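You operate a simulated robot arm through the tools that you are given. There is no shell and no other tool. Be economical: measure what you need, move in short steps, check, and stop when the job is done.

You are at the controls of a simulated two-armed robot. One attempt, no reset.

TASK
Tip the flakes out of the short tube into the scrap bin.
Fine: hold the tube while you turn its cap off. Stand it back where it was and cap it. Set down upright: short tube.

Only the result counts: the job must be done as asked and must still hold three seconds after the hand-in. Knocking over, shifting, dropping, spilling or breaking anything else fails it. Lids that push on must go on centred and level and be pressed home; caps that screw on are set level and turned clockwise until they are tight.

THE ROBOT
Two 6-joint arms with two-finger parallel grippers on one trunk, on a base that drives. Base frame: it is fixed to the floor where the robot stands at the start and does not move with it; the origin is under the middle of the robot, x ahead of it, y to its left, z up; the surface under the hand at the start is at about z = 0.8. Units: m, rad, N and s.
The left shoulder is at the start at [0.06, 0.187, 1.072], the right one opposite. With the tool pointing down near the work surface each hand reaches from about 0.26 to 0.62 m from the robot's upright axis, wherever it stands, measured 20 degrees to its own side. Places, roughly: scrap bin [0.5, -0.6, 0.4]; short tube (6x6x12 cm) [0.5, 0.1, 0.8]; top of the steel table [0.6, 0.3, 0.8]. Payload 1.57 kg a hand.
The tool frame of a hand sits at the grasp point between the pads (the TCP): z along the fingers, y along the line on which they close. The tips reach 0.03 m beyond it. Largest opening 0.11 m; finger width 0.024, thickness 0.012; the body of the gripper, 0.048 by 0.112 m, starts 0.078 m behind the TCP.
Orientation is told as [roll, pitch, yaw] about the base's x, y, z axes, in that order, counted from this pose: with the fingers straight down and closing along the base's y, the tool's x points along the base's -x, its y along +y and its z along -z.

THE INTERFACE
- The arms move only by the tool drive_tool. It takes "left_deltas", "right_deltas" or both (then of equal length, played together; a hand with none holds still); each is a list of rows, each an object (a shift or turn left out is 0, a gripper value left out holds the last) with "fingers": the gripper command, from -1 (shut) to 1 (fully open), values between in proportion; "delta_pos": the shift along the tool's x, y, z in cm, a list of three; "dr": the turn, a rotation vector about the tool's x, y, z in rad, a list of three. In form: [{"fingers": fingers, "delta_pos": [x, y, z], "dr": [rx, ry, rz]}, ...]. A call has 1 to 20 rows; each row is the pose to reach, as a shift and turn from the pose commanded when the call began, along the tool's axes at that moment. Rows are played at 5 a second. More than 0.05 m and 0.15 rad between two rows, or a gripper value outside its range, and nothing of the call is played. A pose out of reach is approached as far as the arm can. The call stops where the force on the tool passes 40 N (or 10 N more than at its start, if that is more) or the arm is blocked; 0.2 s more then pass. Each finger travels about 0.153 m/s and halts on what it meets, pressing with about 37 N; the grip force reading is that of the motor and also rises with nothing between the fingers. The clock runs only during rows and for 0.2 s after the last one: add rows that repeat a pose to give the fingers time. It gives the time, the measured TCP pose, the force on the tool (base axes), the opening and the grip force at its end, in the units of the frame above (readings bear some noise), with the torque about the TCP (base axes, N m) and any sound that the robot's microphone picked up, and new pictures: "show" is both (left out), scene, wrist or none (wrist: the cameras of the hands that moved).
- Cameras (640 x 400 px; columns grow to the right, rows downward): "scene" is now at [0.0168, -0.0002, 1.6113]; the picture's right is [-0.00, -1.00, 0.00], its down [-0.78, 0.00, -0.62] and it looks along [0.62, -0.00, -0.78] (base axes); focal length 277 px, centre (320, 200). "left" rides on the left gripper at [0.07, -0.016, -0.141] in its tool frame; the picture's right is [0.23, 0.97, 0.00], its down [-0.86, 0.20, -0.48] and it looks along [-0.47, 0.11, 0.88] (tool axes); focal length 222 px, centre (320, 200). "right" rides on the right gripper at [0.07, 0.016, -0.141] in its tool frame; the picture's right is [-0.23, 0.97, 0.00], its down [-0.86, -0.20, -0.48] and it looks along [-0.47, -0.11, 0.88] (tool axes); focal length 222 px, centre (320, 200). There is no depth. A picture from a camera that has moved, and an enlarged one, comes with that camera's place and axes in the base frame and with its lens.
- move_column(by): slides the trunk up (or, below 0, down) by that many m; the arms and the scene camera ride with it, the base frame stays. It gives what a move gives, with no picture.
- roll_base(legs): drives the robot by 1 to 6 legs, each [ahead, left, turn to the left] in m, m and rad, along the robot's own axes; the way and the turn of a leg run together, so that a leg with both is an arc; at most 1.5 m and 3.142 rad a leg. The arms and the cameras ride along, it lands a little off, and it stops where it bumps. It gives what a move gives, and a new picture of the scene camera.
- pan_tilt(pan, tilt): turns the head with the scene camera to pan (to the left, within 1.501 rad either way) and tilt (down, from -0.506 to 1.204), counted from straight ahead of the robot. It gives what a move gives, and a new picture of the scene camera.
- inspect(camera, box): a new picture of the part [left, top, right, bottom] of that camera's present view, enlarged. The clock stands still meanwhile.
- close_job(): hands the job in; it is judged then, once.

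Go step by step. Nothing tells you exact positions but the pictures and the camera data: compare them with the known pose of the tool, close in by small moves and look again before you grip or let go. The budget is 120 turns and 260 pictures, counting those below and the enlarged ones. Unless the task says otherwise, let go and move clear before handing in.

The tools are called after "Call:" by a JSON object that holds its "method" and its "body". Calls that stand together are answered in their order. drive_tool: Moves the arms, as the interface text tells. Its arguments: {"type":"object","properties":{"left_deltas":{"type":"array"},"right_deltas":{"type":"array"},"show":{"type":"string","enum":["both","scene","wrist","none"]}},"required":[]} The other tools are called the same way: move_column (by) slides the trunk up or down; roll_base (legs) drives the base; pan_tilt (pan, tilt) turns the head that bears the scene camera; inspect (camera, box) takes an enlarged picture of a part of a camera's view; close_job () hands the job in.

At the start:

```text
t: 0.0
left_tool_pos: [0.4748, 0.2059, 1.1325]
left_tool_rot: [0.0, -0.001, 0.002]
left_wrist_force: [1.0, -0.4, -0.2]
left_wrist_torque: [-0.01, -0.02, 0.0]
left_grip_width: 0.1101
left_grasp_force: 0.0
right_tool_pos: [0.4521, -0.2139, 1.1317]
right_tool_rot: [0.0, 0.001, 0.0]
right_wrist_force: [-0.5, 0.7, -1.3]
right_wrist_torque: [0.01, 0.03, -0.01]
right_grip_width: 0.1099
right_grasp_force: 0.1
trunk travel left (down, up): [-0.7, 0.29]
robot x, y, heading: [-0.0008, 0.0011, -0.004]
head pan, tilt: [-0.003, 0.902]
```

scene: 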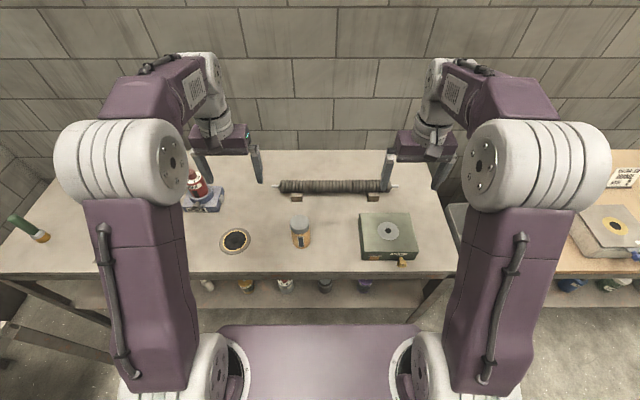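
right: 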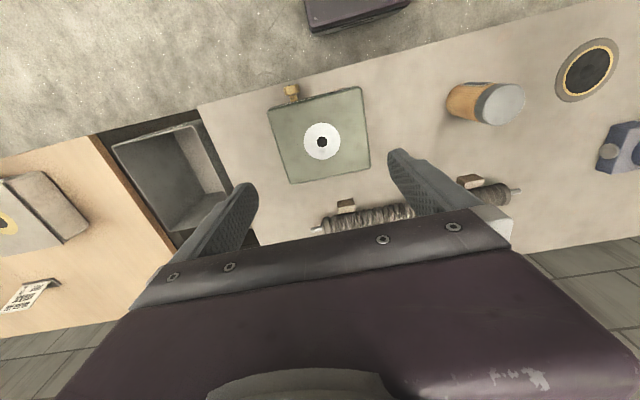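
left: 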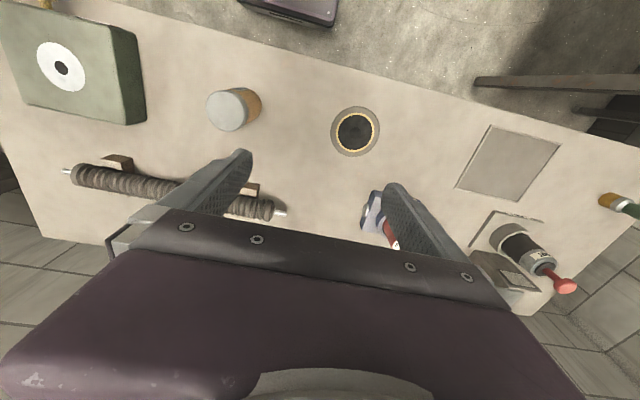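

I see the tube with a grey cap near the middle of the table, and the bin in a gap to the right. First a closer look at both.

Call:
{"method": "inspect", "body": {"camera": "scene", "box": [260, 190, 340, 260]}}

Call:
{"method": "inspect", "body": {"camera": "left", "box": [180, 60, 300, 150]}}

Call:
{"method": "inspect", "body": {"camera": "right", "box": [80, 80, 280, 260]}}

```text
5.71 times, centred on (300, 225) of scene
camera zoom: at [0.0168, -0.0002, 1.6113], right [0.0, -1.0, 0.0], down [-0.78, 0.0, -0.62], along [0.62, 0.0, -0.78], focal length 1584 px, centre (434, 57)
```

zoom: 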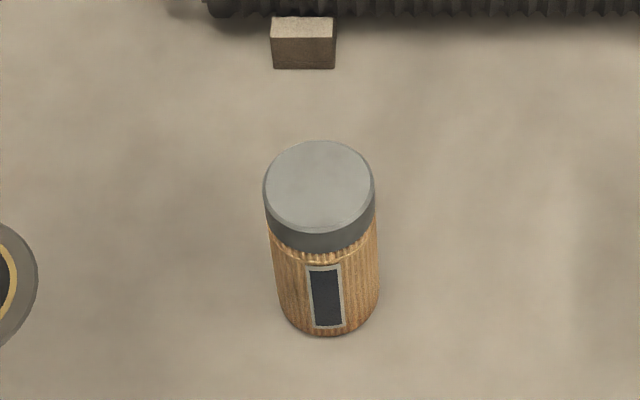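

```text
4.44 times, centred on (240, 105) of left
camera zoom: at [0.4043, 0.189, 1.2744], right [-0.23, 0.97, 0.0], down [0.85, 0.2, 0.48], along [0.47, 0.11, -0.88], focal length 987 px, centre (676, 622)
```

zoom: 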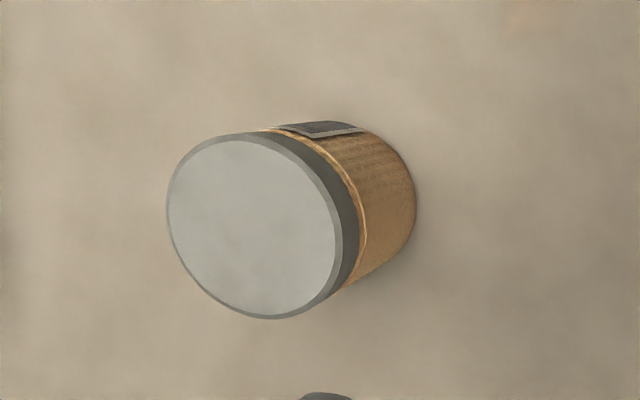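

```text
2.22 times, centred on (180, 170) of right
camera zoom: at [0.3839, -0.1985, 1.273], right [0.23, 0.97, 0.0], down [0.86, -0.2, 0.48], along [0.47, -0.11, -0.88], focal length 494 px, centre (631, 267)
```

zoom: 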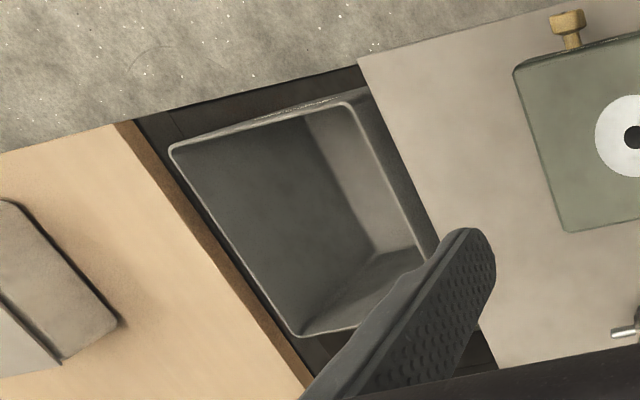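

The tube's axis is near (0.478, 0.060), its top is at about z 0.92 and the cap is about 2 cm tall. The right hand will hold the body with its tool tilted and turned, and the left hand will take the cap from above; I orient the right hand first.

Call:
{"method": "drive_tool", "body": {"right_deltas": [{"fingers": 1, "dr": [0, 0, -0.13]}, {"dr": [0, 0, -0.26]}, {"dr": [0, 0, -0.39]}, {"dr": [0, 0, -0.524]}], "left_deltas": [{"delta_pos": [0, 1.5, 0]}, {"delta_pos": [0, 3, 0]}, {"delta_pos": [0, 4.5, 0]}, {"delta_pos": [0, 6, 0]}], "show": "none"}}

Call:
{"method": "drive_tool", "body": {"right_deltas": [{"dr": [0, -0.142, 0]}, {"dr": [0, -0.284, 0]}, {"dr": [0, -0.426, 0]}, {"dr": [0, -0.568, 0]}, {"dr": [0, -0.71, 0]}, {"dr": [0, -0.852, 0]}, {"dr": [0, -0.994, 0]}, {"dr": [0, -1.134, 0]}], "show": "both"}}

```text
t: 1.0
left_tool_pos: [0.4721, 0.2647, 1.1336]
left_tool_rot: [0.001, 0.0, 0.003]
left_wrist_force: [0.1, 0.4, 1.4]
left_wrist_torque: [-0.03, -0.01, 0.01]
left_grip_width: 0.11
left_grasp_force: 0.1
right_tool_pos: [0.451, -0.214, 1.1316]
right_tool_rot: [-0.001, -0.001, 0.525]
right_wrist_force: [-0.6, 0.2, -0.1]
right_wrist_torque: [-0.02, 0.0, 0.03]
right_grip_width: 0.1101
right_grasp_force: 0.1
trunk travel left (down, up): [-0.7, 0.29]
robot x, y, heading: [-0.0008, -0.0005, -0.001]
head pan, tilt: [-0.003, 0.902]
```

```text
t: 2.8
left_tool_pos: [0.4748, 0.2637, 1.1336]
left_tool_rot: [-0.001, 0.001, 0.001]
left_wrist_force: [-0.2, -0.4, 1.1]
left_wrist_torque: [0.01, 0.03, 0.0]
left_grip_width: 0.1099
left_grasp_force: 0.0
right_tool_pos: [0.4525, -0.2166, 1.1312]
right_tool_rot: [0.003, -1.136, 0.521]
right_wrist_force: [0.7, 0.3, -0.1]
right_wrist_torque: [-0.03, 0.01, 0.02]
right_grip_width: 0.1103
right_grasp_force: 0.1
trunk travel left (down, up): [-0.7, 0.29]
robot x, y, heading: [-0.0024, -0.0007, -0.003]
head pan, tilt: [-0.003, 0.902]
camera scene: at [0.0174, -0.0013, 1.6114], right [0.0, -1.0, 0.0], down [-0.78, 0.0, -0.62], along [0.62, 0.0, -0.78], focal length 277 px, centre (320, 200)
camera right: at [0.3087, -0.2806, 1.1278], right [-0.4, 0.89, 0.21], down [0.04, -0.21, 0.98], along [0.91, 0.4, 0.05], focal length 222 px, centre (320, 200)
```

scene: 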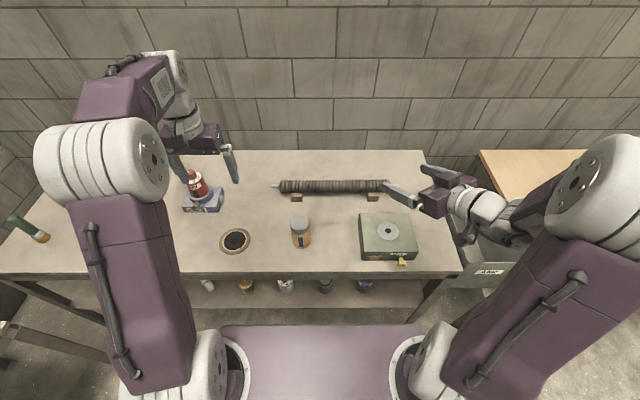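
right: 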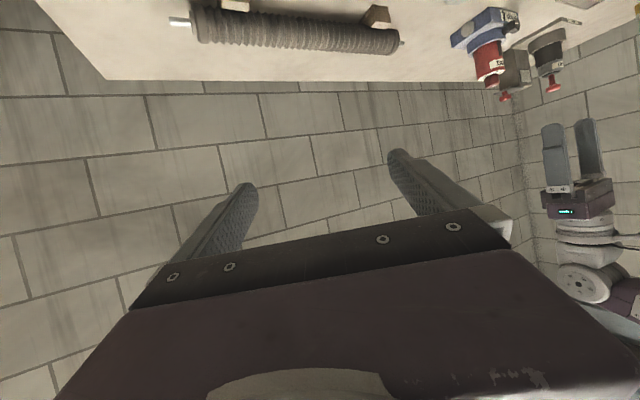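

The tilt worked. Now I bring the right hand above the tube, still well over it.

Call:
{"method": "drive_tool", "body": {"right_deltas": [{"delta_pos": [0.06, 2.84, 2.23]}, {"delta_pos": [0.12, 5.69, 4.47]}, {"delta_pos": [0.18, 8.53, 6.7]}, {"delta_pos": [0.24, 11.4, 8.94]}, {"delta_pos": [0.3, 14.2, 11.2]}, {"delta_pos": [0.37, 17.1, 13.4]}, {"delta_pos": [0.43, 19.9, 15.6]}, {"delta_pos": [0.49, 22.75, 17.9]}, {"delta_pos": [0.49, 22.75, 17.9]}]}}

```text
t: 4.8
left_tool_pos: [0.4732, 0.2627, 1.1353]
left_tool_rot: [0.002, 0.001, 0.002]
left_wrist_force: [-0.5, -0.3, 0.1]
left_wrist_torque: [0.03, -0.02, -0.02]
left_grip_width: 0.1099
left_grasp_force: 0.0
right_tool_pos: [0.5052, 0.0217, 1.0677]
right_tool_rot: [0.083, -1.121, 0.476]
right_wrist_force: [-0.4, 0.3, -0.2]
right_wrist_torque: [0.02, -0.01, 0.0]
right_grip_width: 0.11
right_grasp_force: 0.1
right hand out of reach, approached as far as the arm can: row 3, 4, 5, 6, 7, 8, 9
trunk travel left (down, up): [-0.7, 0.29]
robot x, y, heading: [-0.0012, -0.0015, 0.001]
head pan, tilt: [-0.003, 0.902]
camera scene: at [0.0158, -0.001, 1.6114], right [0.0, -1.0, 0.0], down [-0.78, 0.0, -0.62], along [0.62, 0.0, -0.78], focal length 277 px, centre (320, 200)
camera right: at [0.3633, -0.0467, 1.0673], right [-0.42, 0.87, 0.24], down [0.07, -0.23, 0.97], along [0.9, 0.43, 0.04], focal length 222 px, centre (320, 200)
```

scene: 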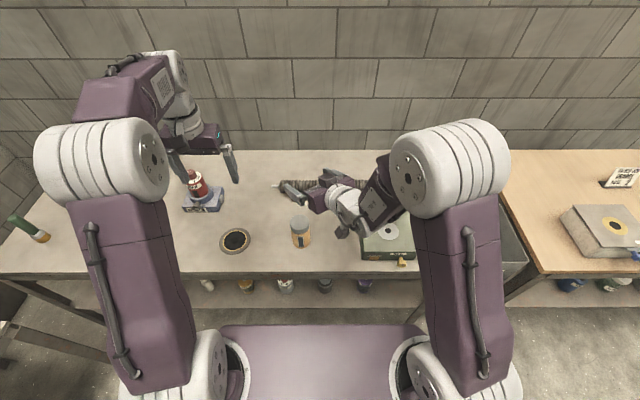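
right: 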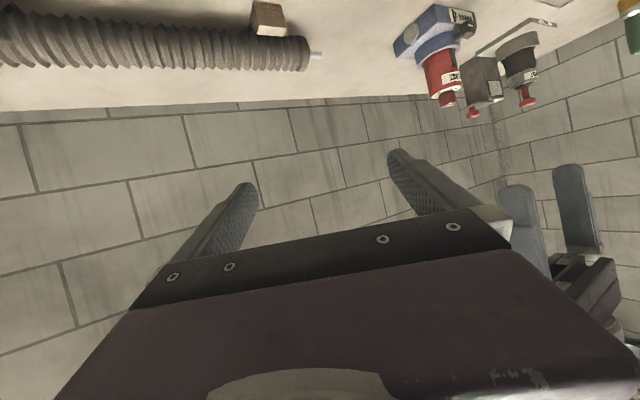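

The right hand is too close to its own shoulder there. I'll back the robot off a little and shift it right so both hands reach comfortably.

Call:
{"method": "roll_base", "body": {"legs": [[-0.07, -0.08, 0]]}}

```text
t: 6.0
left_tool_pos: [0.4041, 0.1873, 1.1345]
left_tool_rot: [0.0, 0.0, 0.003]
left_wrist_force: [-0.4, 0.1, 0.5]
left_wrist_torque: [-0.02, -0.02, 0.0]
left_grip_width: 0.11
left_grasp_force: 0.2
right_tool_pos: [0.4365, -0.0538, 1.0679]
right_tool_rot: [0.082, -1.12, 0.476]
right_wrist_force: [-1.1, 0.1, -0.4]
right_wrist_torque: [-0.01, -0.02, -0.01]
right_grip_width: 0.1097
right_grasp_force: 0.1
trunk travel left (down, up): [-0.7, 0.29]
robot x, y, heading: [-0.0708, -0.0777, -0.002]
head pan, tilt: [-0.003, 0.902]
camera scene: at [-0.052, -0.0768, 1.6113], right [0.0, -1.0, 0.0], down [-0.78, 0.0, -0.62], along [0.62, 0.0, -0.78], focal length 277 px, centre (320, 200)
```

scene: 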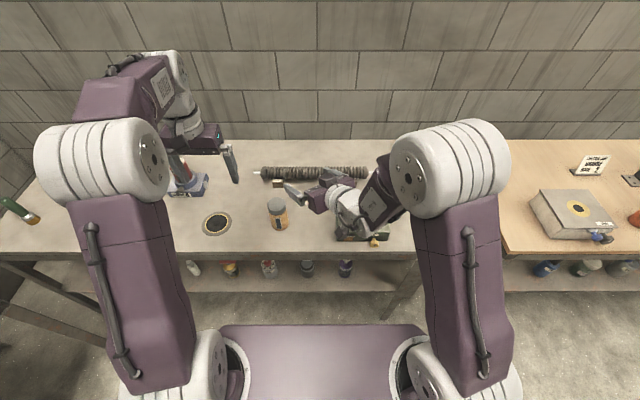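

The base landed as asked. A small test step shows me which commanded pose the right hand counts from.

Call:
{"method": "drive_tool", "body": {"right_deltas": [{"delta_pos": [-1.73, 1.1, 3.71]}, {"delta_pos": [-1.73, 1.1, 3.71]}, {"delta_pos": [-1.73, 1.1, 3.71]}], "show": "none"}}

```text
t: 6.8
left_tool_pos: [0.4035, 0.1867, 1.1343]
left_tool_rot: [0.0, -0.002, 0.002]
left_wrist_force: [0.3, -0.3, -0.4]
left_wrist_torque: [-0.06, -0.01, 0.02]
left_grip_width: 0.1099
left_grasp_force: 0.1
right_tool_pos: [0.4685, -0.0287, 1.0691]
right_tool_rot: [0.092, -1.118, 0.476]
right_wrist_force: [0.5, 0.1, 0.3]
right_wrist_torque: [-0.03, -0.05, 0.02]
right_grip_width: 0.1103
right_grasp_force: 0.1
right hand out of reach, approached as far as the arm can: row 1, 2, 3
trunk travel left (down, up): [-0.7, 0.29]
robot x, y, heading: [-0.07, -0.0777, 0.001]
head pan, tilt: [-0.003, 0.902]
```

It counts from the reached pose. I continue toward a point above the tube, a bit lower, where the reach should be better.

Call:
{"method": "drive_tool", "body": {"right_deltas": [{"delta_pos": [1.5, 1.72, 2.1]}, {"delta_pos": [3, 3.45, 4.2]}, {"delta_pos": [4.5, 5.2, 6.3]}, {"delta_pos": [6, 6.9, 8.4]}, {"delta_pos": [6, 6.9, 8.4]}]}}

```text
t: 8.0
left_tool_pos: [0.4036, 0.1866, 1.1344]
left_tool_rot: [0.0, 0.0, 0.001]
left_wrist_force: [0.6, -0.5, 0.2]
left_wrist_torque: [0.01, -0.02, 0.02]
left_grip_width: 0.1099
left_grasp_force: 0.0
right_tool_pos: [0.5033, -0.0004, 0.9792]
right_tool_rot: [0.072, -1.122, 0.538]
right_wrist_force: [0.0, -0.5, 0.6]
right_wrist_torque: [0.01, 0.0, -0.02]
right_grip_width: 0.1099
right_grasp_force: 0.0
right hand out of reach, approached as far as the arm can: row 1, 2, 3, 4, 5
trunk travel left (down, up): [-0.7, 0.29]
robot x, y, heading: [-0.0705, -0.0793, 0.003]
head pan, tilt: [-0.003, 0.902]
camera scene: at [-0.0527, -0.0772, 1.6113], right [0.0, -1.0, 0.0], down [-0.78, 0.0, -0.62], along [0.62, 0.0, -0.78], focal length 277 px, centre (320, 200)
camera right: at [0.3649, -0.076, 0.9787], right [-0.47, 0.85, 0.24], down [0.08, -0.22, 0.97], along [0.88, 0.47, 0.04], focal length 222 px, centre (320, 200)
```

scene: 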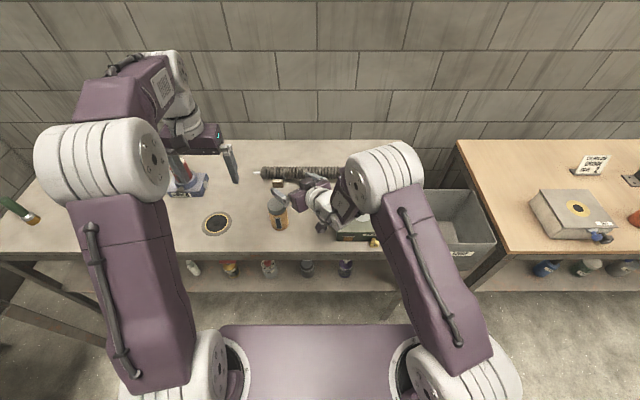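
right: 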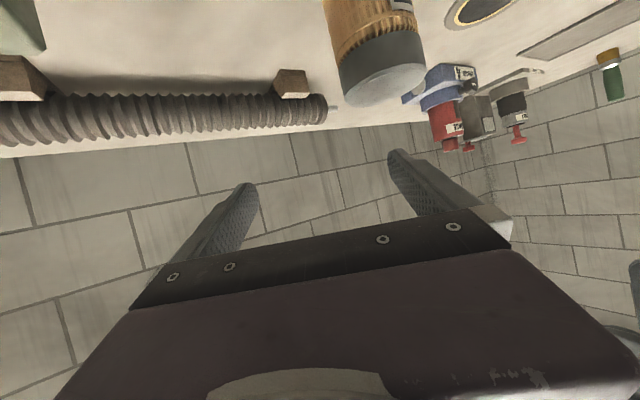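

The right arm seems to be limited when swinging inward. I'll pull it back to the right and up, then reposition the base.

Call:
{"method": "drive_tool", "body": {"right_deltas": [{"delta_pos": [-0.1, -3.5, -2.2]}, {"delta_pos": [-0.1, -7, -4.4]}, {"delta_pos": [-0.2, -10.5, -6.7]}, {"delta_pos": [-0.3, -14, -8.9]}, {"delta_pos": [-0.3, -17.3, -11.1]}, {"delta_pos": [-0.3, -17.3, -11.1]}], "show": "none"}}

```text
t: 9.4
left_tool_pos: [0.4043, 0.1877, 1.1347]
left_tool_rot: [0.002, 0.001, 0.002]
left_wrist_force: [1.0, 0.4, 0.2]
left_wrist_torque: [-0.02, 0.01, -0.01]
left_grip_width: 0.11
left_grasp_force: 0.1
right_tool_pos: [0.5163, -0.2017, 1.0294]
right_tool_rot: [0.071, -1.121, 0.539]
right_wrist_force: [0.3, -0.5, -0.2]
right_wrist_torque: [0.03, -0.03, -0.01]
right_grip_width: 0.1099
right_grasp_force: 0.1
trunk travel left (down, up): [-0.7, 0.29]
robot x, y, heading: [-0.0653, -0.0742, -0.001]
head pan, tilt: [-0.003, 0.902]
```

That settled it: each call counts from the reached pose. I turn the right tool further left (yaw about 45°) and bring the base forward and left, so that the right wrist lies more in front of its shoulder.

Call:
{"method": "drive_tool", "body": {"right_deltas": [{"dr": [-0.078, 0, -0.053]}, {"dr": [-0.156, -0.01, -0.106]}, {"dr": [-0.156, -0.01, -0.106]}], "show": "none"}}

Call:
{"method": "roll_base", "body": {"legs": [[0.025, 0.095, 0]]}}

```text
t: 10.2
left_tool_pos: [0.4043, 0.1881, 1.1328]
left_tool_rot: [0.0, 0.001, 0.002]
left_wrist_force: [-0.6, 0.9, 0.1]
left_wrist_torque: [-0.01, 0.02, 0.02]
left_grip_width: 0.1098
left_grasp_force: 0.1
right_tool_pos: [0.5183, -0.2025, 1.0279]
right_tool_rot: [0.006, -1.136, 0.783]
right_wrist_force: [0.0, 0.6, 0.3]
right_wrist_torque: [-0.01, 0.0, -0.01]
right_grip_width: 0.1101
right_grasp_force: 0.2
trunk travel left (down, up): [-0.7, 0.29]
robot x, y, heading: [-0.0666, -0.0765, -0.001]
head pan, tilt: [-0.003, 0.902]
```

```text
t: 11.3
left_tool_pos: [0.4299, 0.2794, 1.1348]
left_tool_rot: [0.0, 0.001, 0.0]
left_wrist_force: [-0.9, 0.0, 0.4]
left_wrist_torque: [0.0, 0.02, 0.01]
left_grip_width: 0.11
left_grasp_force: 0.1
right_tool_pos: [0.5426, -0.1118, 1.0289]
right_tool_rot: [0.005, -1.135, 0.781]
right_wrist_force: [0.3, 0.3, 0.4]
right_wrist_torque: [0.04, -0.03, 0.0]
right_grip_width: 0.11
right_grasp_force: 0.1
trunk travel left (down, up): [-0.7, 0.29]
robot x, y, heading: [-0.0426, 0.0154, 0.002]
head pan, tilt: [-0.003, 0.902]
camera scene: at [-0.0277, 0.0156, 1.6114], right [-0.01, -1.0, 0.0], down [-0.78, 0.0, -0.62], along [0.62, 0.0, -0.78], focal length 277 px, centre (320, 200)
```

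scene: 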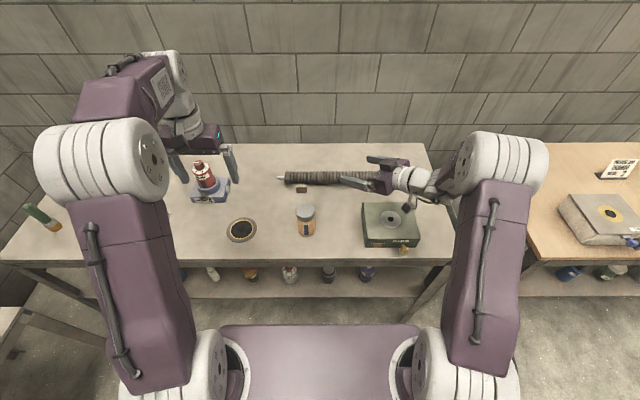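

Now I move toward a point above the tube again, in steps.

Call:
{"method": "drive_tool", "body": {"right_deltas": [{"delta_pos": [0.27, 3.4, 1.8]}, {"delta_pos": [0.54, 6.7, 3.6]}, {"delta_pos": [0.8, 10.1, 5.3]}, {"delta_pos": [1.1, 13.4, 7.1]}, {"delta_pos": [1.36, 16.8, 8.9]}, {"delta_pos": [1.36, 16.8, 8.9]}]}}

```text
t: 12.7
left_tool_pos: [0.4291, 0.2784, 1.134]
left_tool_rot: [0.003, 0.0, 0.002]
left_wrist_force: [-0.8, -1.1, -0.7]
left_wrist_torque: [0.03, 0.0, 0.02]
left_grip_width: 0.1101
left_grasp_force: 0.1
right_tool_pos: [0.4842, 0.0631, 0.9833]
right_tool_rot: [0.023, -1.133, 0.766]
right_wrist_force: [-0.4, -0.2, -0.7]
right_wrist_torque: [0.03, -0.01, 0.0]
right_grip_width: 0.1098
right_grasp_force: 0.0
right hand out of reach, approached as far as the arm can: row 5, 6
trunk travel left (down, up): [-0.7, 0.29]
robot x, y, heading: [-0.0461, 0.0145, -0.001]
head pan, tilt: [-0.003, 0.902]
camera scene: at [-0.0275, 0.015, 1.6113], right [-0.01, -1.0, 0.0], down [-0.78, 0.0, -0.62], along [0.62, 0.0, -0.78], focal length 277 px, centre (320, 200)
camera right: at [0.3617, -0.0381, 0.9797], right [-0.62, 0.75, 0.22], down [0.1, -0.2, 0.98], along [0.78, 0.63, 0.05], focal length 222 px, centre (320, 200)
```

scene: 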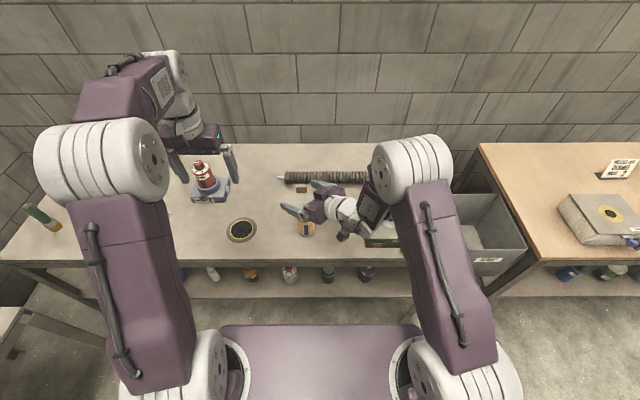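
right: 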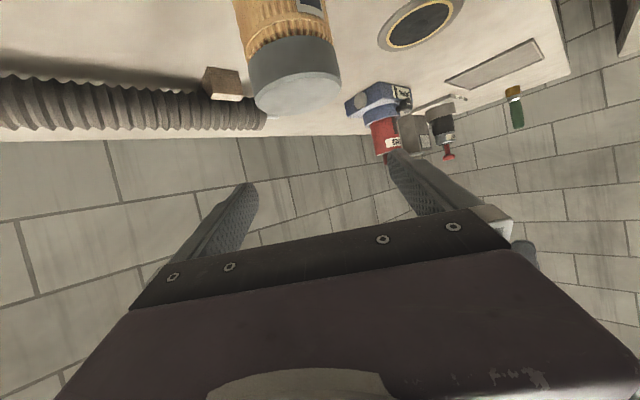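

The right hand sits right above the tube with the tube centred between the fingers. I lower it straight down around the tube.

Call:
{"method": "drive_tool", "body": {"right_deltas": [{"delta_pos": [2.1, 0, 0.85]}, {"delta_pos": [4.2, 0.1, 1.7]}, {"delta_pos": [6.3, 0.1, 2.6]}, {"delta_pos": [8.4, 0.2, 3.5]}, {"delta_pos": [8.4, 0.2, 3.5]}]}}

```text
t: 13.9
left_tool_pos: [0.4299, 0.28, 1.1339]
left_tool_rot: [0.0, 0.0, -0.001]
left_wrist_force: [0.1, 0.6, -0.3]
left_wrist_torque: [0.02, 0.02, -0.04]
left_grip_width: 0.1103
left_grasp_force: 0.1
right_tool_pos: [0.5108, 0.0631, 0.8997]
right_tool_rot: [0.05, -1.128, 0.748]
right_wrist_force: [0.2, 0.5, 0.3]
right_wrist_torque: [0.0, -0.04, -0.02]
right_grip_width: 0.11
right_grasp_force: 0.1
right hand out of reach, approached as far as the arm can: row 1, 2, 3, 4, 5
trunk travel left (down, up): [-0.7, 0.29]
robot x, y, heading: [-0.0419, 0.0144, -0.008]
head pan, tilt: [-0.003, 0.902]
camera scene: at [-0.0281, 0.0161, 1.6114], right [0.0, -1.0, 0.0], down [-0.78, 0.0, -0.62], along [0.62, 0.0, -0.78], focal length 277 px, centre (320, 200)
camera right: at [0.3902, -0.0389, 0.8984], right [-0.62, 0.75, 0.23], down [0.11, -0.2, 0.97], along [0.78, 0.63, 0.04], focal length 222 px, centre (320, 200)
```

scene: 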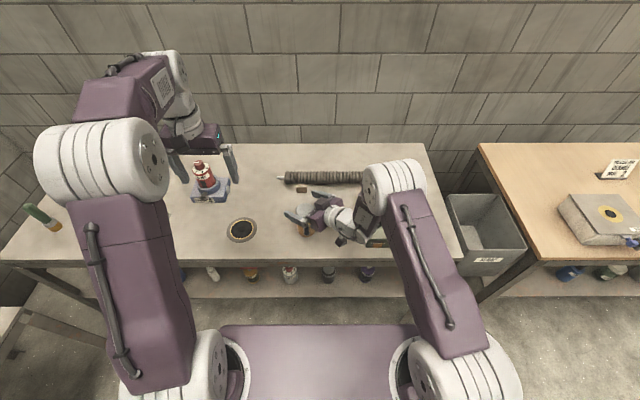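
right: 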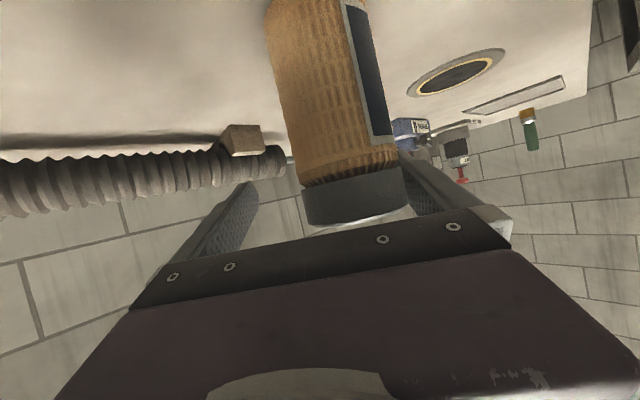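

The reach limit pushed the hand forward, leaving one finger close to the tube. I back up along the same way, then turn the tool a bit further left and use the column for height.

Call:
{"method": "drive_tool", "body": {"right_deltas": [{"delta_pos": [-1.3, 0.8, -1.3]}, {"delta_pos": [-3.3, 1.2, -2.8]}, {"delta_pos": [-5.3, 1.6, -4.6]}, {"delta_pos": [-7.8, 1.75, -6.4]}, {"delta_pos": [-10, 1.75, -7.5]}, {"delta_pos": [-10, 1.75, -7.5]}], "show": "wrist"}}

```text
t: 15.3
left_tool_pos: [0.4307, 0.2791, 1.1337]
left_tool_rot: [0.0, -0.001, 0.0]
left_wrist_force: [-0.4, -0.1, 0.1]
left_wrist_torque: [-0.01, 0.05, 0.02]
left_grip_width: 0.1101
left_grasp_force: 0.0
right_tool_pos: [0.4825, 0.0546, 1.0225]
right_tool_rot: [0.008, -1.135, 0.779]
right_wrist_force: [-0.1, 0.0, 0.7]
right_wrist_torque: [-0.01, 0.02, -0.01]
right_grip_width: 0.1098
right_grasp_force: 0.0
right hand out of reach, approached as far as the arm can: row 1, 2, 3
trunk travel left (down, up): [-0.7, 0.29]
robot x, y, heading: [-0.0413, 0.0152, -0.001]
head pan, tilt: [-0.003, 0.902]
camera right: at [0.3608, -0.045, 1.0199], right [-0.62, 0.76, 0.21], down [0.09, -0.19, 0.98], along [0.78, 0.62, 0.05], focal length 222 px, centre (320, 200)
```

right: 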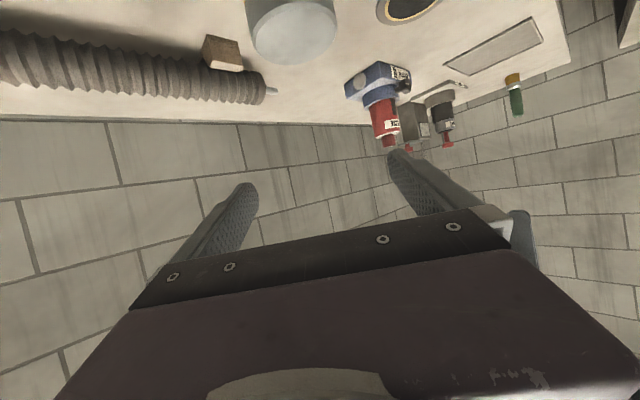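

At this height the pose is fully in reach. I centre the right hand 7 mm sideways, raise the left one for safety, and bring the column down half-way.

Call:
{"method": "drive_tool", "body": {"right_deltas": [{"delta_pos": [0, 0.4, 0]}, {"delta_pos": [0, 0.7, 0]}, {"delta_pos": [0, 0.7, 0]}], "left_deltas": [{"delta_pos": [0, 0, -3]}, {"delta_pos": [0, 0, -6]}, {"delta_pos": [0, 0, -9]}], "show": "none"}}

Call:
{"method": "move_column", "body": {"by": -0.09}}

Call:
{"method": "inspect", "body": {"camera": "right", "box": [0, 0, 640, 400]}}

```text
t: 16.1
left_tool_pos: [0.4273, 0.2809, 1.2253]
left_tool_rot: [0.0, 0.003, -0.001]
left_wrist_force: [-0.6, 0.1, 1.1]
left_wrist_torque: [-0.01, -0.02, 0.01]
left_grip_width: 0.1098
left_grasp_force: 0.0
right_tool_pos: [0.4764, 0.0612, 1.0232]
right_tool_rot: [0.005, -1.137, 0.78]
right_wrist_force: [0.5, -0.2, 0.5]
right_wrist_torque: [0.01, 0.02, -0.01]
right_grip_width: 0.1099
right_grasp_force: 0.1
trunk travel left (down, up): [-0.7, 0.29]
robot x, y, heading: [-0.0414, 0.0172, -0.002]
head pan, tilt: [-0.003, 0.902]
```

```text
t: 17.4
left_tool_pos: [0.4266, 0.2806, 1.1356]
left_tool_rot: [0.0, 0.001, 0.0]
left_wrist_force: [0.6, 0.4, -0.6]
left_wrist_torque: [0.0, -0.04, -0.03]
left_grip_width: 0.1098
left_grasp_force: 0.1
right_tool_pos: [0.476, 0.0621, 0.9338]
right_tool_rot: [0.008, -1.135, 0.78]
right_wrist_force: [-0.3, -0.3, -0.7]
right_wrist_torque: [-0.03, -0.01, 0.03]
right_grip_width: 0.11
right_grasp_force: 0.0
trunk travel left (down, up): [-0.61, 0.38]
robot x, y, heading: [-0.0448, 0.0185, -0.002]
head pan, tilt: [-0.003, 0.902]
```

```text
1.00 times, centred on (320, 200) of right (not enlarged: the box is as wide or as high as the picture)
camera zoom: at [0.3548, -0.0392, 0.9301], right [-0.62, 0.76, 0.21], down [0.09, -0.19, 0.98], along [0.78, 0.63, 0.05], focal length 222 px, centre (320, 200)
```

zoom: 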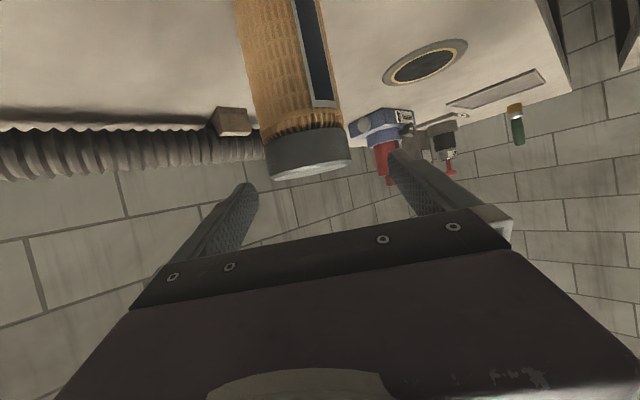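

The tube is well centred. Down the rest of the way.

Call:
{"method": "move_column", "body": {"by": -0.084}}

Call:
{"method": "inspect", "body": {"camera": "right", "box": [0, 0, 640, 400]}}

Call:
{"method": "inspect", "body": {"camera": "scene", "box": [220, 130, 420, 260]}}

```text
t: 18.6
left_tool_pos: [0.4275, 0.2808, 1.0513]
left_tool_rot: [0.0, -0.001, 0.0]
left_wrist_force: [0.5, 0.9, -1.1]
left_wrist_torque: [0.0, 0.0, -0.04]
left_grip_width: 0.1101
left_grasp_force: 0.0
right_tool_pos: [0.4758, 0.0606, 0.8492]
right_tool_rot: [0.004, -1.136, 0.78]
right_wrist_force: [0.4, 0.9, 0.2]
right_wrist_torque: [0.0, -0.01, -0.01]
right_grip_width: 0.1101
right_grasp_force: 0.0
trunk travel left (down, up): [-0.526, 0.464]
robot x, y, heading: [-0.0431, 0.0175, 0.001]
head pan, tilt: [-0.003, 0.902]
```

```text
1.00 times, centred on (320, 200) of right (not enlarged: the box is as wide or as high as the picture)
camera zoom: at [0.3547, -0.0392, 0.8461], right [-0.62, 0.76, 0.21], down [0.09, -0.19, 0.98], along [0.78, 0.63, 0.05], focal length 222 px, centre (320, 200)
```

zoom: 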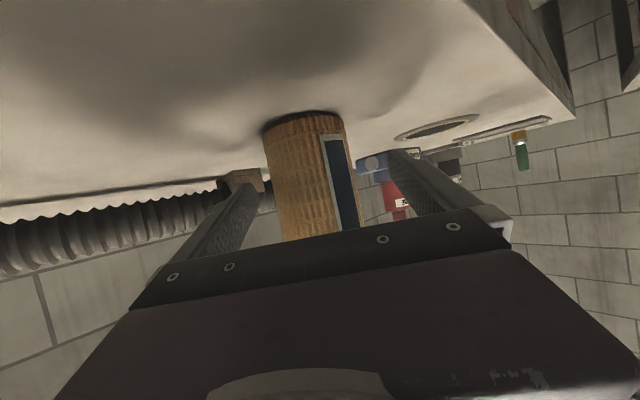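

```text
3.08 times, centred on (320, 195) of scene
camera zoom: at [-0.0278, 0.0161, 1.4374], right [0.0, -1.0, 0.0], down [-0.78, 0.0, -0.62], along [0.62, 0.0, -0.78], focal length 853 px, centre (320, 215)
```

zoom: 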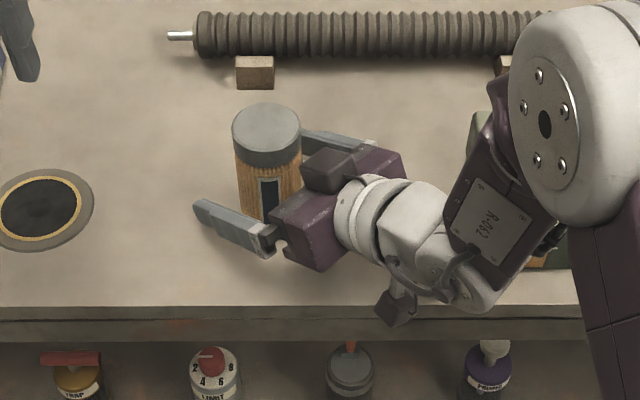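

The tube stands centred between the right fingers at z 0.849. I close the right grip on it.

Call:
{"method": "drive_tool", "body": {"right_deltas": [{"fingers": 0.3}, {"fingers": 0.0}, {"fingers": -0.5}, {"fingers": -1}, {"fingers": -1}], "show": "both"}}

```text
t: 19.8
left_tool_pos: [0.4272, 0.2794, 1.0515]
left_tool_rot: [0.001, 0.001, 0.0]
left_wrist_force: [-0.6, 0.6, -0.8]
left_wrist_torque: [-0.01, -0.02, 0.04]
left_grip_width: 0.1098
left_grasp_force: 0.0
right_tool_pos: [0.477, 0.0612, 0.8501]
right_tool_rot: [0.006, -1.136, 0.78]
right_wrist_force: [0.4, 0.1, 1.3]
right_wrist_torque: [0.02, -0.09, 0.0]
right_grip_width: 0.0558
right_grasp_force: 37.0
trunk travel left (down, up): [-0.526, 0.464]
robot x, y, heading: [-0.0468, 0.019, 0.001]
head pan, tilt: [-0.003, 0.902]
camera scene: at [-0.0276, 0.0161, 1.4374], right [0.0, -1.0, 0.0], down [-0.78, 0.0, -0.62], along [0.62, 0.0, -0.78], focal length 277 px, centre (320, 200)
camera right: at [0.3549, -0.0392, 0.846], right [-0.62, 0.76, 0.21], down [0.09, -0.19, 0.98], along [0.78, 0.63, 0.05], focal length 222 px, centre (320, 200)
```

scene: 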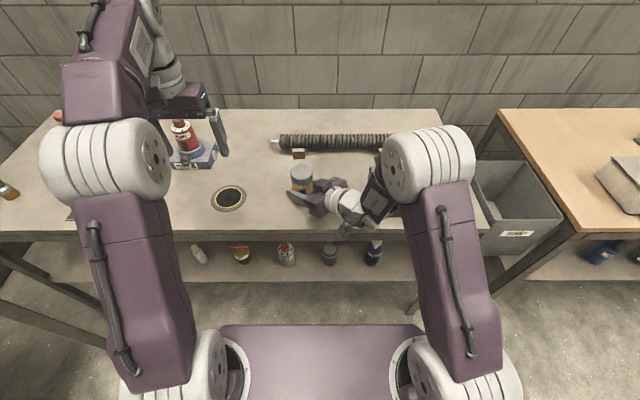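
right: 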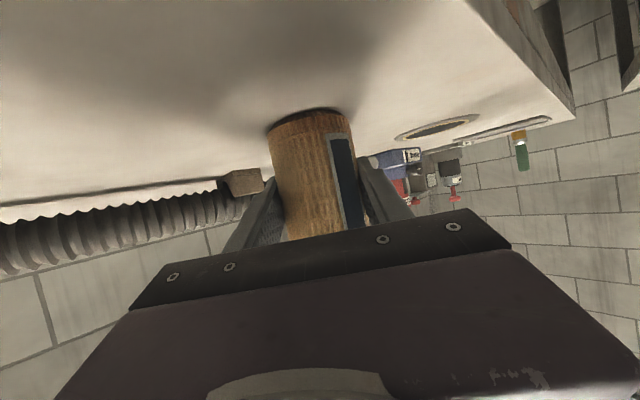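

The tube is held (width 0.056). Now the left hand goes above the cap, turning clockwise on the way so it has room to turn the cap off.

Call:
{"method": "drive_tool", "body": {"left_deltas": [{"fingers": 0.6, "delta_pos": [-0.5, -2.2, 0], "dr": [0, 0, 0.13]}, {"delta_pos": [-1, -4.4, 0], "dr": [0, 0, 0.26]}, {"delta_pos": [-1.4, -6.6, 0], "dr": [0, 0, 0.39]}, {"delta_pos": [-1.9, -8.8, 0], "dr": [0, 0, 0.52]}, {"delta_pos": [-2.4, -11, 0], "dr": [0, 0, 0.65]}, {"delta_pos": [-2.9, -13.2, 0], "dr": [0, 0, 0.78]}, {"delta_pos": [-3.4, -15.4, 0], "dr": [0, 0, 0.91]}, {"delta_pos": [-3.8, -17.6, 0], "dr": [0, 0, 1.04]}, {"delta_pos": [-4.3, -19.8, 0], "dr": [0, 0, 1.17]}, {"delta_pos": [-4.8, -21.9, 0], "dr": [0, 0, 1.3]}, {"delta_pos": [-4.8, -21.9, 0], "dr": [0, 0, 1.3]}]}}

```text
t: 22.1
left_tool_pos: [0.4563, 0.0703, 1.0399]
left_tool_rot: [0.0, -0.001, -1.302]
left_wrist_force: [0.1, 0.9, -0.9]
left_wrist_torque: [-0.01, -0.01, -0.04]
left_grip_width: 0.0877
left_grasp_force: 0.0
left hand out of reach, approached as far as the arm can: row 8, 9, 10, 11
right_tool_pos: [0.4764, 0.0605, 0.8498]
right_tool_rot: [0.004, -1.137, 0.78]
right_wrist_force: [1.0, -0.7, 1.0]
right_wrist_torque: [-0.04, -0.07, 0.04]
right_grip_width: 0.0556
right_grasp_force: 37.4
trunk travel left (down, up): [-0.526, 0.464]
robot x, y, heading: [-0.0444, 0.0144, -0.005]
head pan, tilt: [-0.003, 0.902]
camera scene: at [-0.0275, 0.0161, 1.4374], right [0.0, -1.0, 0.0], down [-0.78, 0.0, -0.62], along [0.62, 0.0, -0.78], focal length 277 px, centre (320, 200)
camera left: at [0.4218, 0.1328, 1.1814], right [0.88, 0.48, 0.0], down [0.42, -0.77, 0.48], along [0.23, -0.42, -0.88], focal length 222 px, centre (320, 200)
```

scene: 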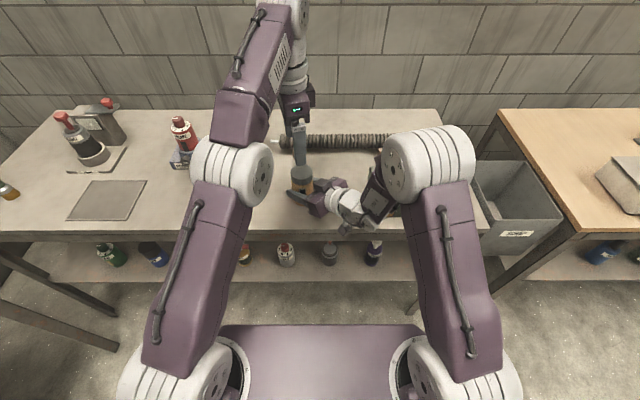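
left: 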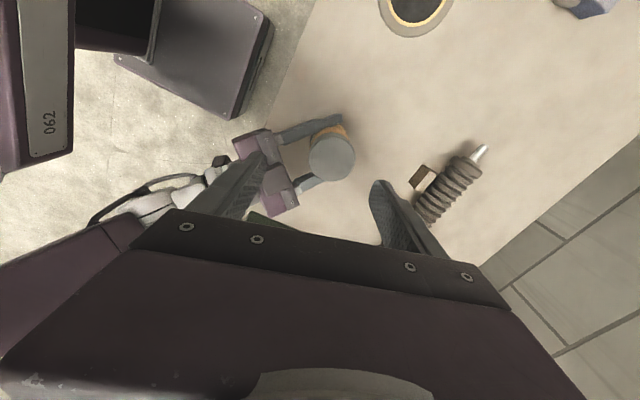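

The left hand was only limited by being too high; the cap is near (0.476, 0.062). I lower it while centring.

Call:
{"method": "drive_tool", "body": {"left_deltas": [{"delta_pos": [-0.4, 0.4, 1.8]}, {"delta_pos": [-0.9, 1.0, 3.6]}, {"delta_pos": [-1.3, 1.65, 5.5]}, {"delta_pos": [-1.3, 1.65, 5.5]}]}}

Call:
{"method": "inspect", "body": {"camera": "scene", "box": [250, 80, 370, 220]}}

```text
t: 23.1
left_tool_pos: [0.4731, 0.0594, 0.9852]
left_tool_rot: [0.0, -0.001, -1.301]
left_wrist_force: [0.2, -0.5, 0.3]
left_wrist_torque: [-0.01, -0.01, -0.04]
left_grip_width: 0.0879
left_grasp_force: 0.2
right_tool_pos: [0.4767, 0.0614, 0.8501]
right_tool_rot: [0.007, -1.135, 0.78]
right_wrist_force: [0.9, 0.1, 1.1]
right_wrist_torque: [0.01, -0.06, -0.02]
right_grip_width: 0.0555
right_grasp_force: 37.9
trunk travel left (down, up): [-0.526, 0.464]
robot x, y, heading: [-0.043, 0.0159, -0.001]
head pan, tilt: [-0.003, 0.902]
camera scene: at [-0.0278, 0.0161, 1.4373], right [0.0, -1.0, 0.0], down [-0.78, 0.0, -0.62], along [0.62, 0.0, -0.78], focal length 277 px, centre (320, 200)
camera left: at [0.4394, 0.1236, 1.1262], right [0.88, 0.48, 0.0], down [0.42, -0.77, 0.48], along [0.23, -0.42, -0.88], focal length 222 px, centre (320, 200)
```

scene: 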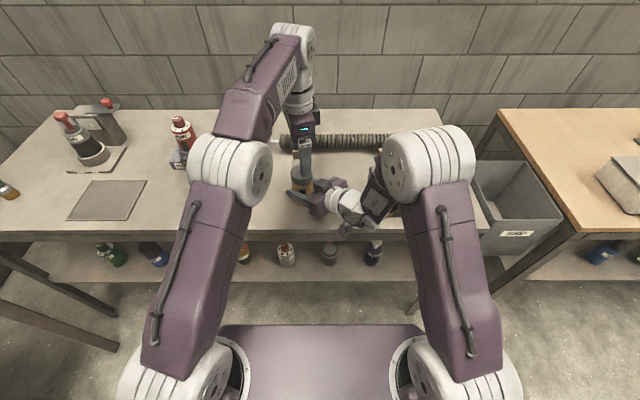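
left: 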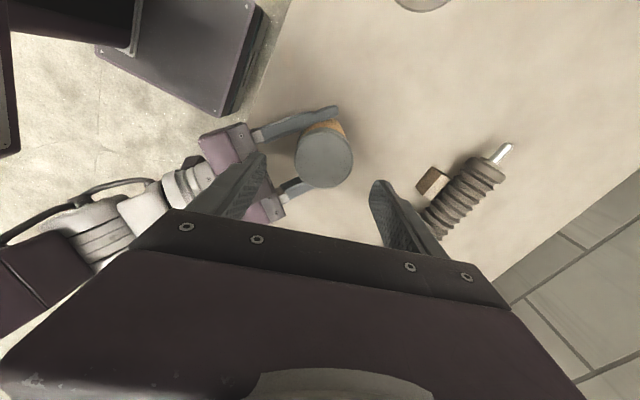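

```text
2.86 times, centred on (310, 150) of scene
camera zoom: at [-0.0278, 0.0161, 1.4373], right [0.0, -1.0, 0.0], down [-0.78, 0.0, -0.62], along [0.62, 0.0, -0.78], focal length 792 px, centre (349, 343)
```

zoom: 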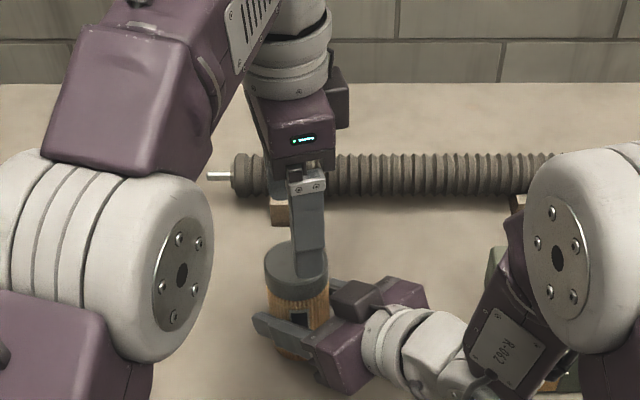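

Small centring correction, then lower the left fingers around the cap to z 0.930 (tips at about 0.90).

Call:
{"method": "drive_tool", "body": {"left_deltas": [{"delta_pos": [0.25, 0.4, 1]}, {"delta_pos": [0.25, 0.4, 2.8]}, {"delta_pos": [0.25, 0.4, 4.5]}, {"delta_pos": [0.25, 0.4, 5.5]}, {"delta_pos": [0.25, 0.4, 5.5]}]}}

Call:
{"method": "inspect", "body": {"camera": "scene", "box": [270, 120, 350, 210]}}

```text
t: 24.4
left_tool_pos: [0.4756, 0.0627, 0.9255]
left_tool_rot: [-0.001, 0.0, -1.3]
left_wrist_force: [-0.3, -0.3, 0.0]
left_wrist_torque: [-0.01, -0.02, 0.04]
left_grip_width: 0.0881
left_grasp_force: 0.1
right_tool_pos: [0.4773, 0.0614, 0.8493]
right_tool_rot: [0.005, -1.136, 0.781]
right_wrist_force: [-0.3, 0.3, 2.0]
right_wrist_torque: [-0.07, -0.06, 0.02]
right_grip_width: 0.0554
right_grasp_force: 37.1
trunk travel left (down, up): [-0.526, 0.464]
robot x, y, heading: [-0.0433, 0.0162, -0.003]
head pan, tilt: [-0.003, 0.902]
camera scene: at [-0.0278, 0.016, 1.4373], right [0.0, -1.0, 0.0], down [-0.78, 0.0, -0.62], along [0.62, 0.0, -0.78], focal length 277 px, centre (320, 200)
camera left: at [0.4416, 0.1269, 1.0677], right [0.88, 0.48, 0.0], down [0.42, -0.77, 0.48], along [0.23, -0.42, -0.88], focal length 222 px, centre (320, 200)
```

scene: 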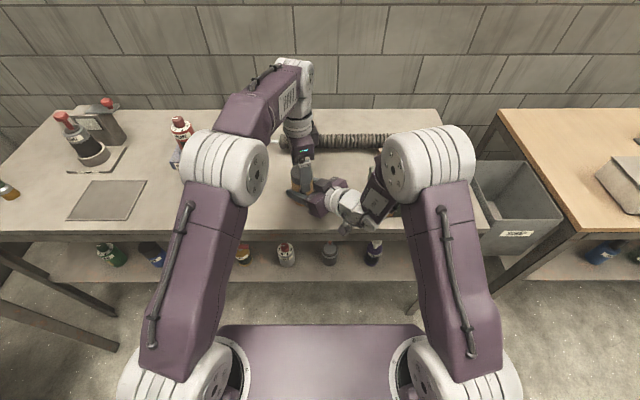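
left: 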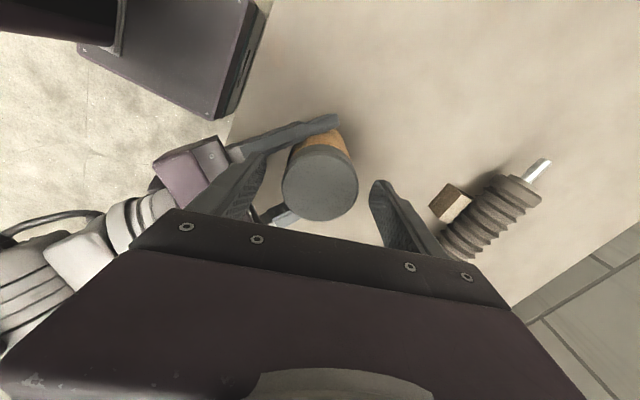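

```text
4.44 times, centred on (310, 165) of scene
camera zoom: at [-0.0278, 0.016, 1.4373], right [0.0, -1.0, 0.0], down [-0.78, 0.0, -0.62], along [0.62, 0.0, -0.78], focal length 1232 px, centre (364, 356)
```

zoom: 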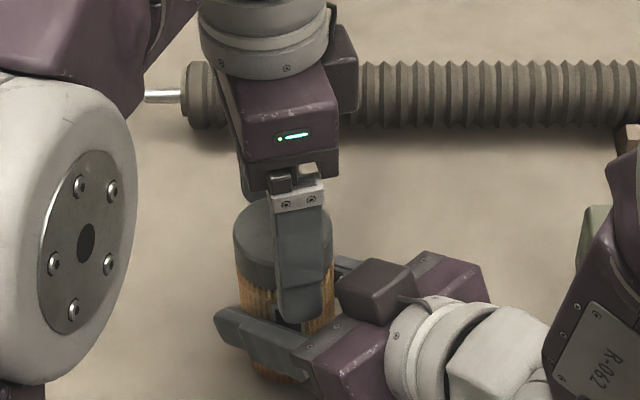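

The left fingers straddle the cap, centred, with the tips above the cap's lower edge. I close on the cap.

Call:
{"method": "drive_tool", "body": {"left_deltas": [{"fingers": 0.2}, {"fingers": 0}, {"fingers": -0.5}, {"fingers": -1}, {"fingers": -1}], "show": "wrist"}}

```text
t: 25.6
left_tool_pos: [0.474, 0.0632, 0.9258]
left_tool_rot: [0.001, 0.0, -1.3]
left_wrist_force: [-4.7, -0.8, -1.0]
left_wrist_torque: [-0.11, 0.19, -0.04]
left_grip_width: 0.0585
left_grasp_force: 37.0
right_tool_pos: [0.476, 0.0613, 0.8497]
right_tool_rot: [0.006, -1.136, 0.779]
right_wrist_force: [3.1, 1.0, 0.4]
right_wrist_torque: [-0.06, 0.19, 0.01]
right_grip_width: 0.0557
right_grasp_force: 36.9
trunk travel left (down, up): [-0.526, 0.464]
robot x, y, heading: [-0.0421, 0.019, -0.004]
head pan, tilt: [-0.003, 0.902]
camera left: at [0.4416, 0.1269, 1.0678], right [0.88, 0.48, 0.0], down [0.42, -0.77, 0.48], along [0.23, -0.42, -0.88], focal length 222 px, centre (320, 200)
```

left: 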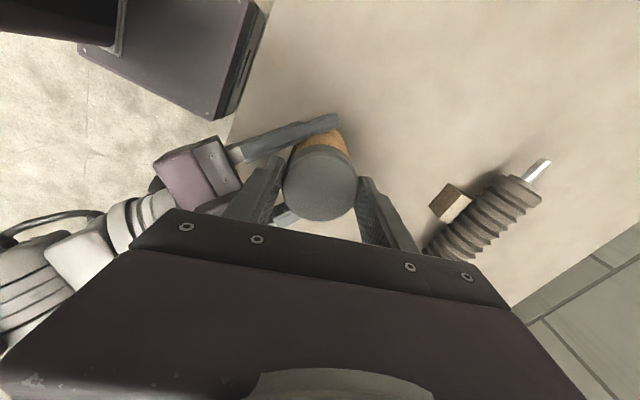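

The cap is gripped (0.0585). I relieve the slight side force and start turning counter-clockwise.

Call:
{"method": "drive_tool", "body": {"left_deltas": [{"delta_pos": [0, -0.15, 0]}, {"delta_pos": [0, -0.15, 0], "dr": [0, 0, -0.12]}, {"delta_pos": [0, -0.15, 0], "dr": [0, 0, -0.24]}, {"delta_pos": [0, -0.15, 0], "dr": [0, 0, -0.36]}, {"delta_pos": [0, -0.15, 0], "dr": [0, 0, -0.48]}], "show": "wrist"}}

```text
t: 26.8
left_tool_pos: [0.4751, 0.0635, 0.9274]
left_tool_rot: [0.0, -0.002, -0.817]
left_wrist_force: [14.1, -6.8, -15.5]
left_wrist_torque: [-0.11, -0.75, 0.0]
left_grip_width: 0.0588
left_grasp_force: 37.1
right_tool_pos: [0.4767, 0.0623, 0.8497]
right_tool_rot: [0.003, -1.137, 0.784]
right_wrist_force: [-15.3, 7.0, 14.6]
right_wrist_torque: [-0.39, -0.4, -0.01]
right_grip_width: 0.0555
right_grasp_force: 36.6
trunk travel left (down, up): [-0.526, 0.464]
robot x, y, heading: [-0.0446, 0.0147, -0.001]
head pan, tilt: [-0.003, 0.902]
camera left: at [0.4147, 0.1043, 1.0694], right [0.56, 0.83, 0.0], down [0.73, -0.49, 0.48], along [0.4, -0.27, -0.88], focal length 222 px, centre (320, 200)
```

left: 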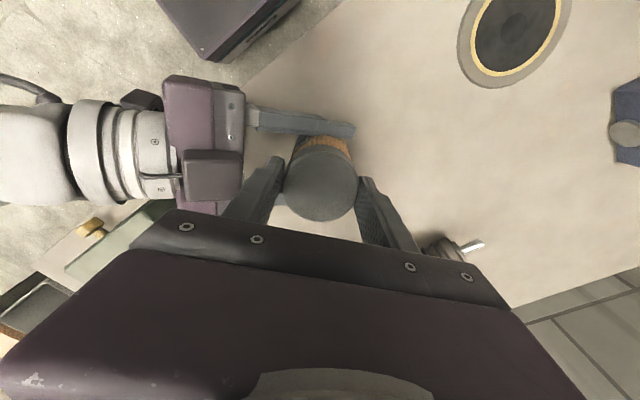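

The turn went through with little torque but some side load. I take the load off and keep turning.

Call:
{"method": "drive_tool", "body": {"left_deltas": [{"delta_pos": [-0.12, 0.05, 0.1]}, {"delta_pos": [-0.12, 0.05, 0.1], "dr": [0, 0, -0.12]}, {"delta_pos": [-0.12, 0.05, 0.1], "dr": [0, 0, -0.24]}, {"delta_pos": [-0.12, 0.05, 0.1], "dr": [0, 0, -0.36]}, {"delta_pos": [-0.12, 0.05, 0.1], "dr": [0, 0, -0.48]}], "show": "wrist"}}

```text
t: 27.9
left_tool_pos: [0.4751, 0.0614, 0.9271]
left_tool_rot: [-0.004, 0.0, -0.339]
left_wrist_force: [-7.2, -21.4, 7.9]
left_wrist_torque: [-0.77, 0.38, -0.09]
left_grip_width: 0.0587
left_grasp_force: 36.9
right_tool_pos: [0.4766, 0.0604, 0.8484]
right_tool_rot: [0.006, -1.135, 0.783]
right_wrist_force: [9.5, 19.9, -2.0]
right_wrist_torque: [-0.78, 0.03, -0.05]
right_grip_width: 0.056
right_grasp_force: 37.0
trunk travel left (down, up): [-0.526, 0.464]
robot x, y, heading: [-0.0455, 0.0146, 0.002]
head pan, tilt: [-0.003, 0.902]
camera left: at [0.4036, 0.0715, 1.0679], right [0.11, 0.99, 0.0], down [0.87, -0.09, 0.48], along [0.47, -0.06, -0.88], focal length 222 px, centre (320, 200)
```

left: 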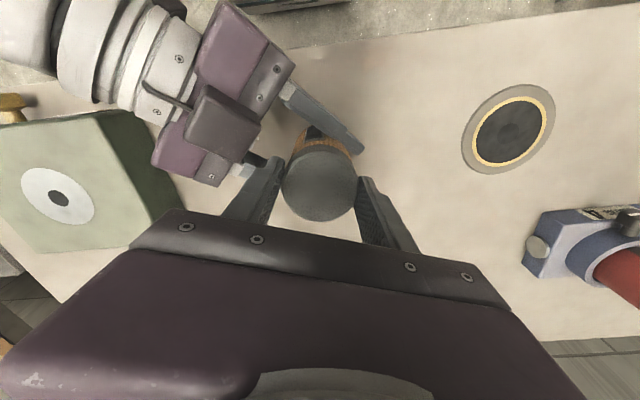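

Forces show the cap starting to push up, so it is unthreading. I take off the side load again and turn on, with a slight rise.

Call:
{"method": "drive_tool", "body": {"left_deltas": [{"delta_pos": [0, -0.16, -0.05]}, {"delta_pos": [0, -0.16, -0.06], "dr": [0, 0, -0.12]}, {"delta_pos": [0, -0.16, -0.07], "dr": [0, 0, -0.24]}, {"delta_pos": [0, -0.16, -0.08], "dr": [0, 0, -0.36]}, {"delta_pos": [0, -0.16, -0.1], "dr": [0, 0, -0.48]}], "show": "none"}}

```text
t: 29.1
left_tool_pos: [0.4748, 0.062, 0.9281]
left_tool_rot: [0.0, 0.0, 0.142]
left_wrist_force: [4.5, -15.3, -4.5]
left_wrist_torque: [-0.79, -0.05, -0.05]
left_grip_width: 0.0575
left_grasp_force: 37.0
right_tool_pos: [0.4776, 0.0624, 0.8499]
right_tool_rot: [0.005, -1.135, 0.781]
right_wrist_force: [-4.0, 14.7, 3.5]
right_wrist_torque: [-0.36, -0.25, -0.01]
right_grip_width: 0.0557
right_grasp_force: 37.5
trunk travel left (down, up): [-0.526, 0.464]
robot x, y, heading: [-0.046, 0.0168, -0.006]
head pan, tilt: [-0.003, 0.902]
```

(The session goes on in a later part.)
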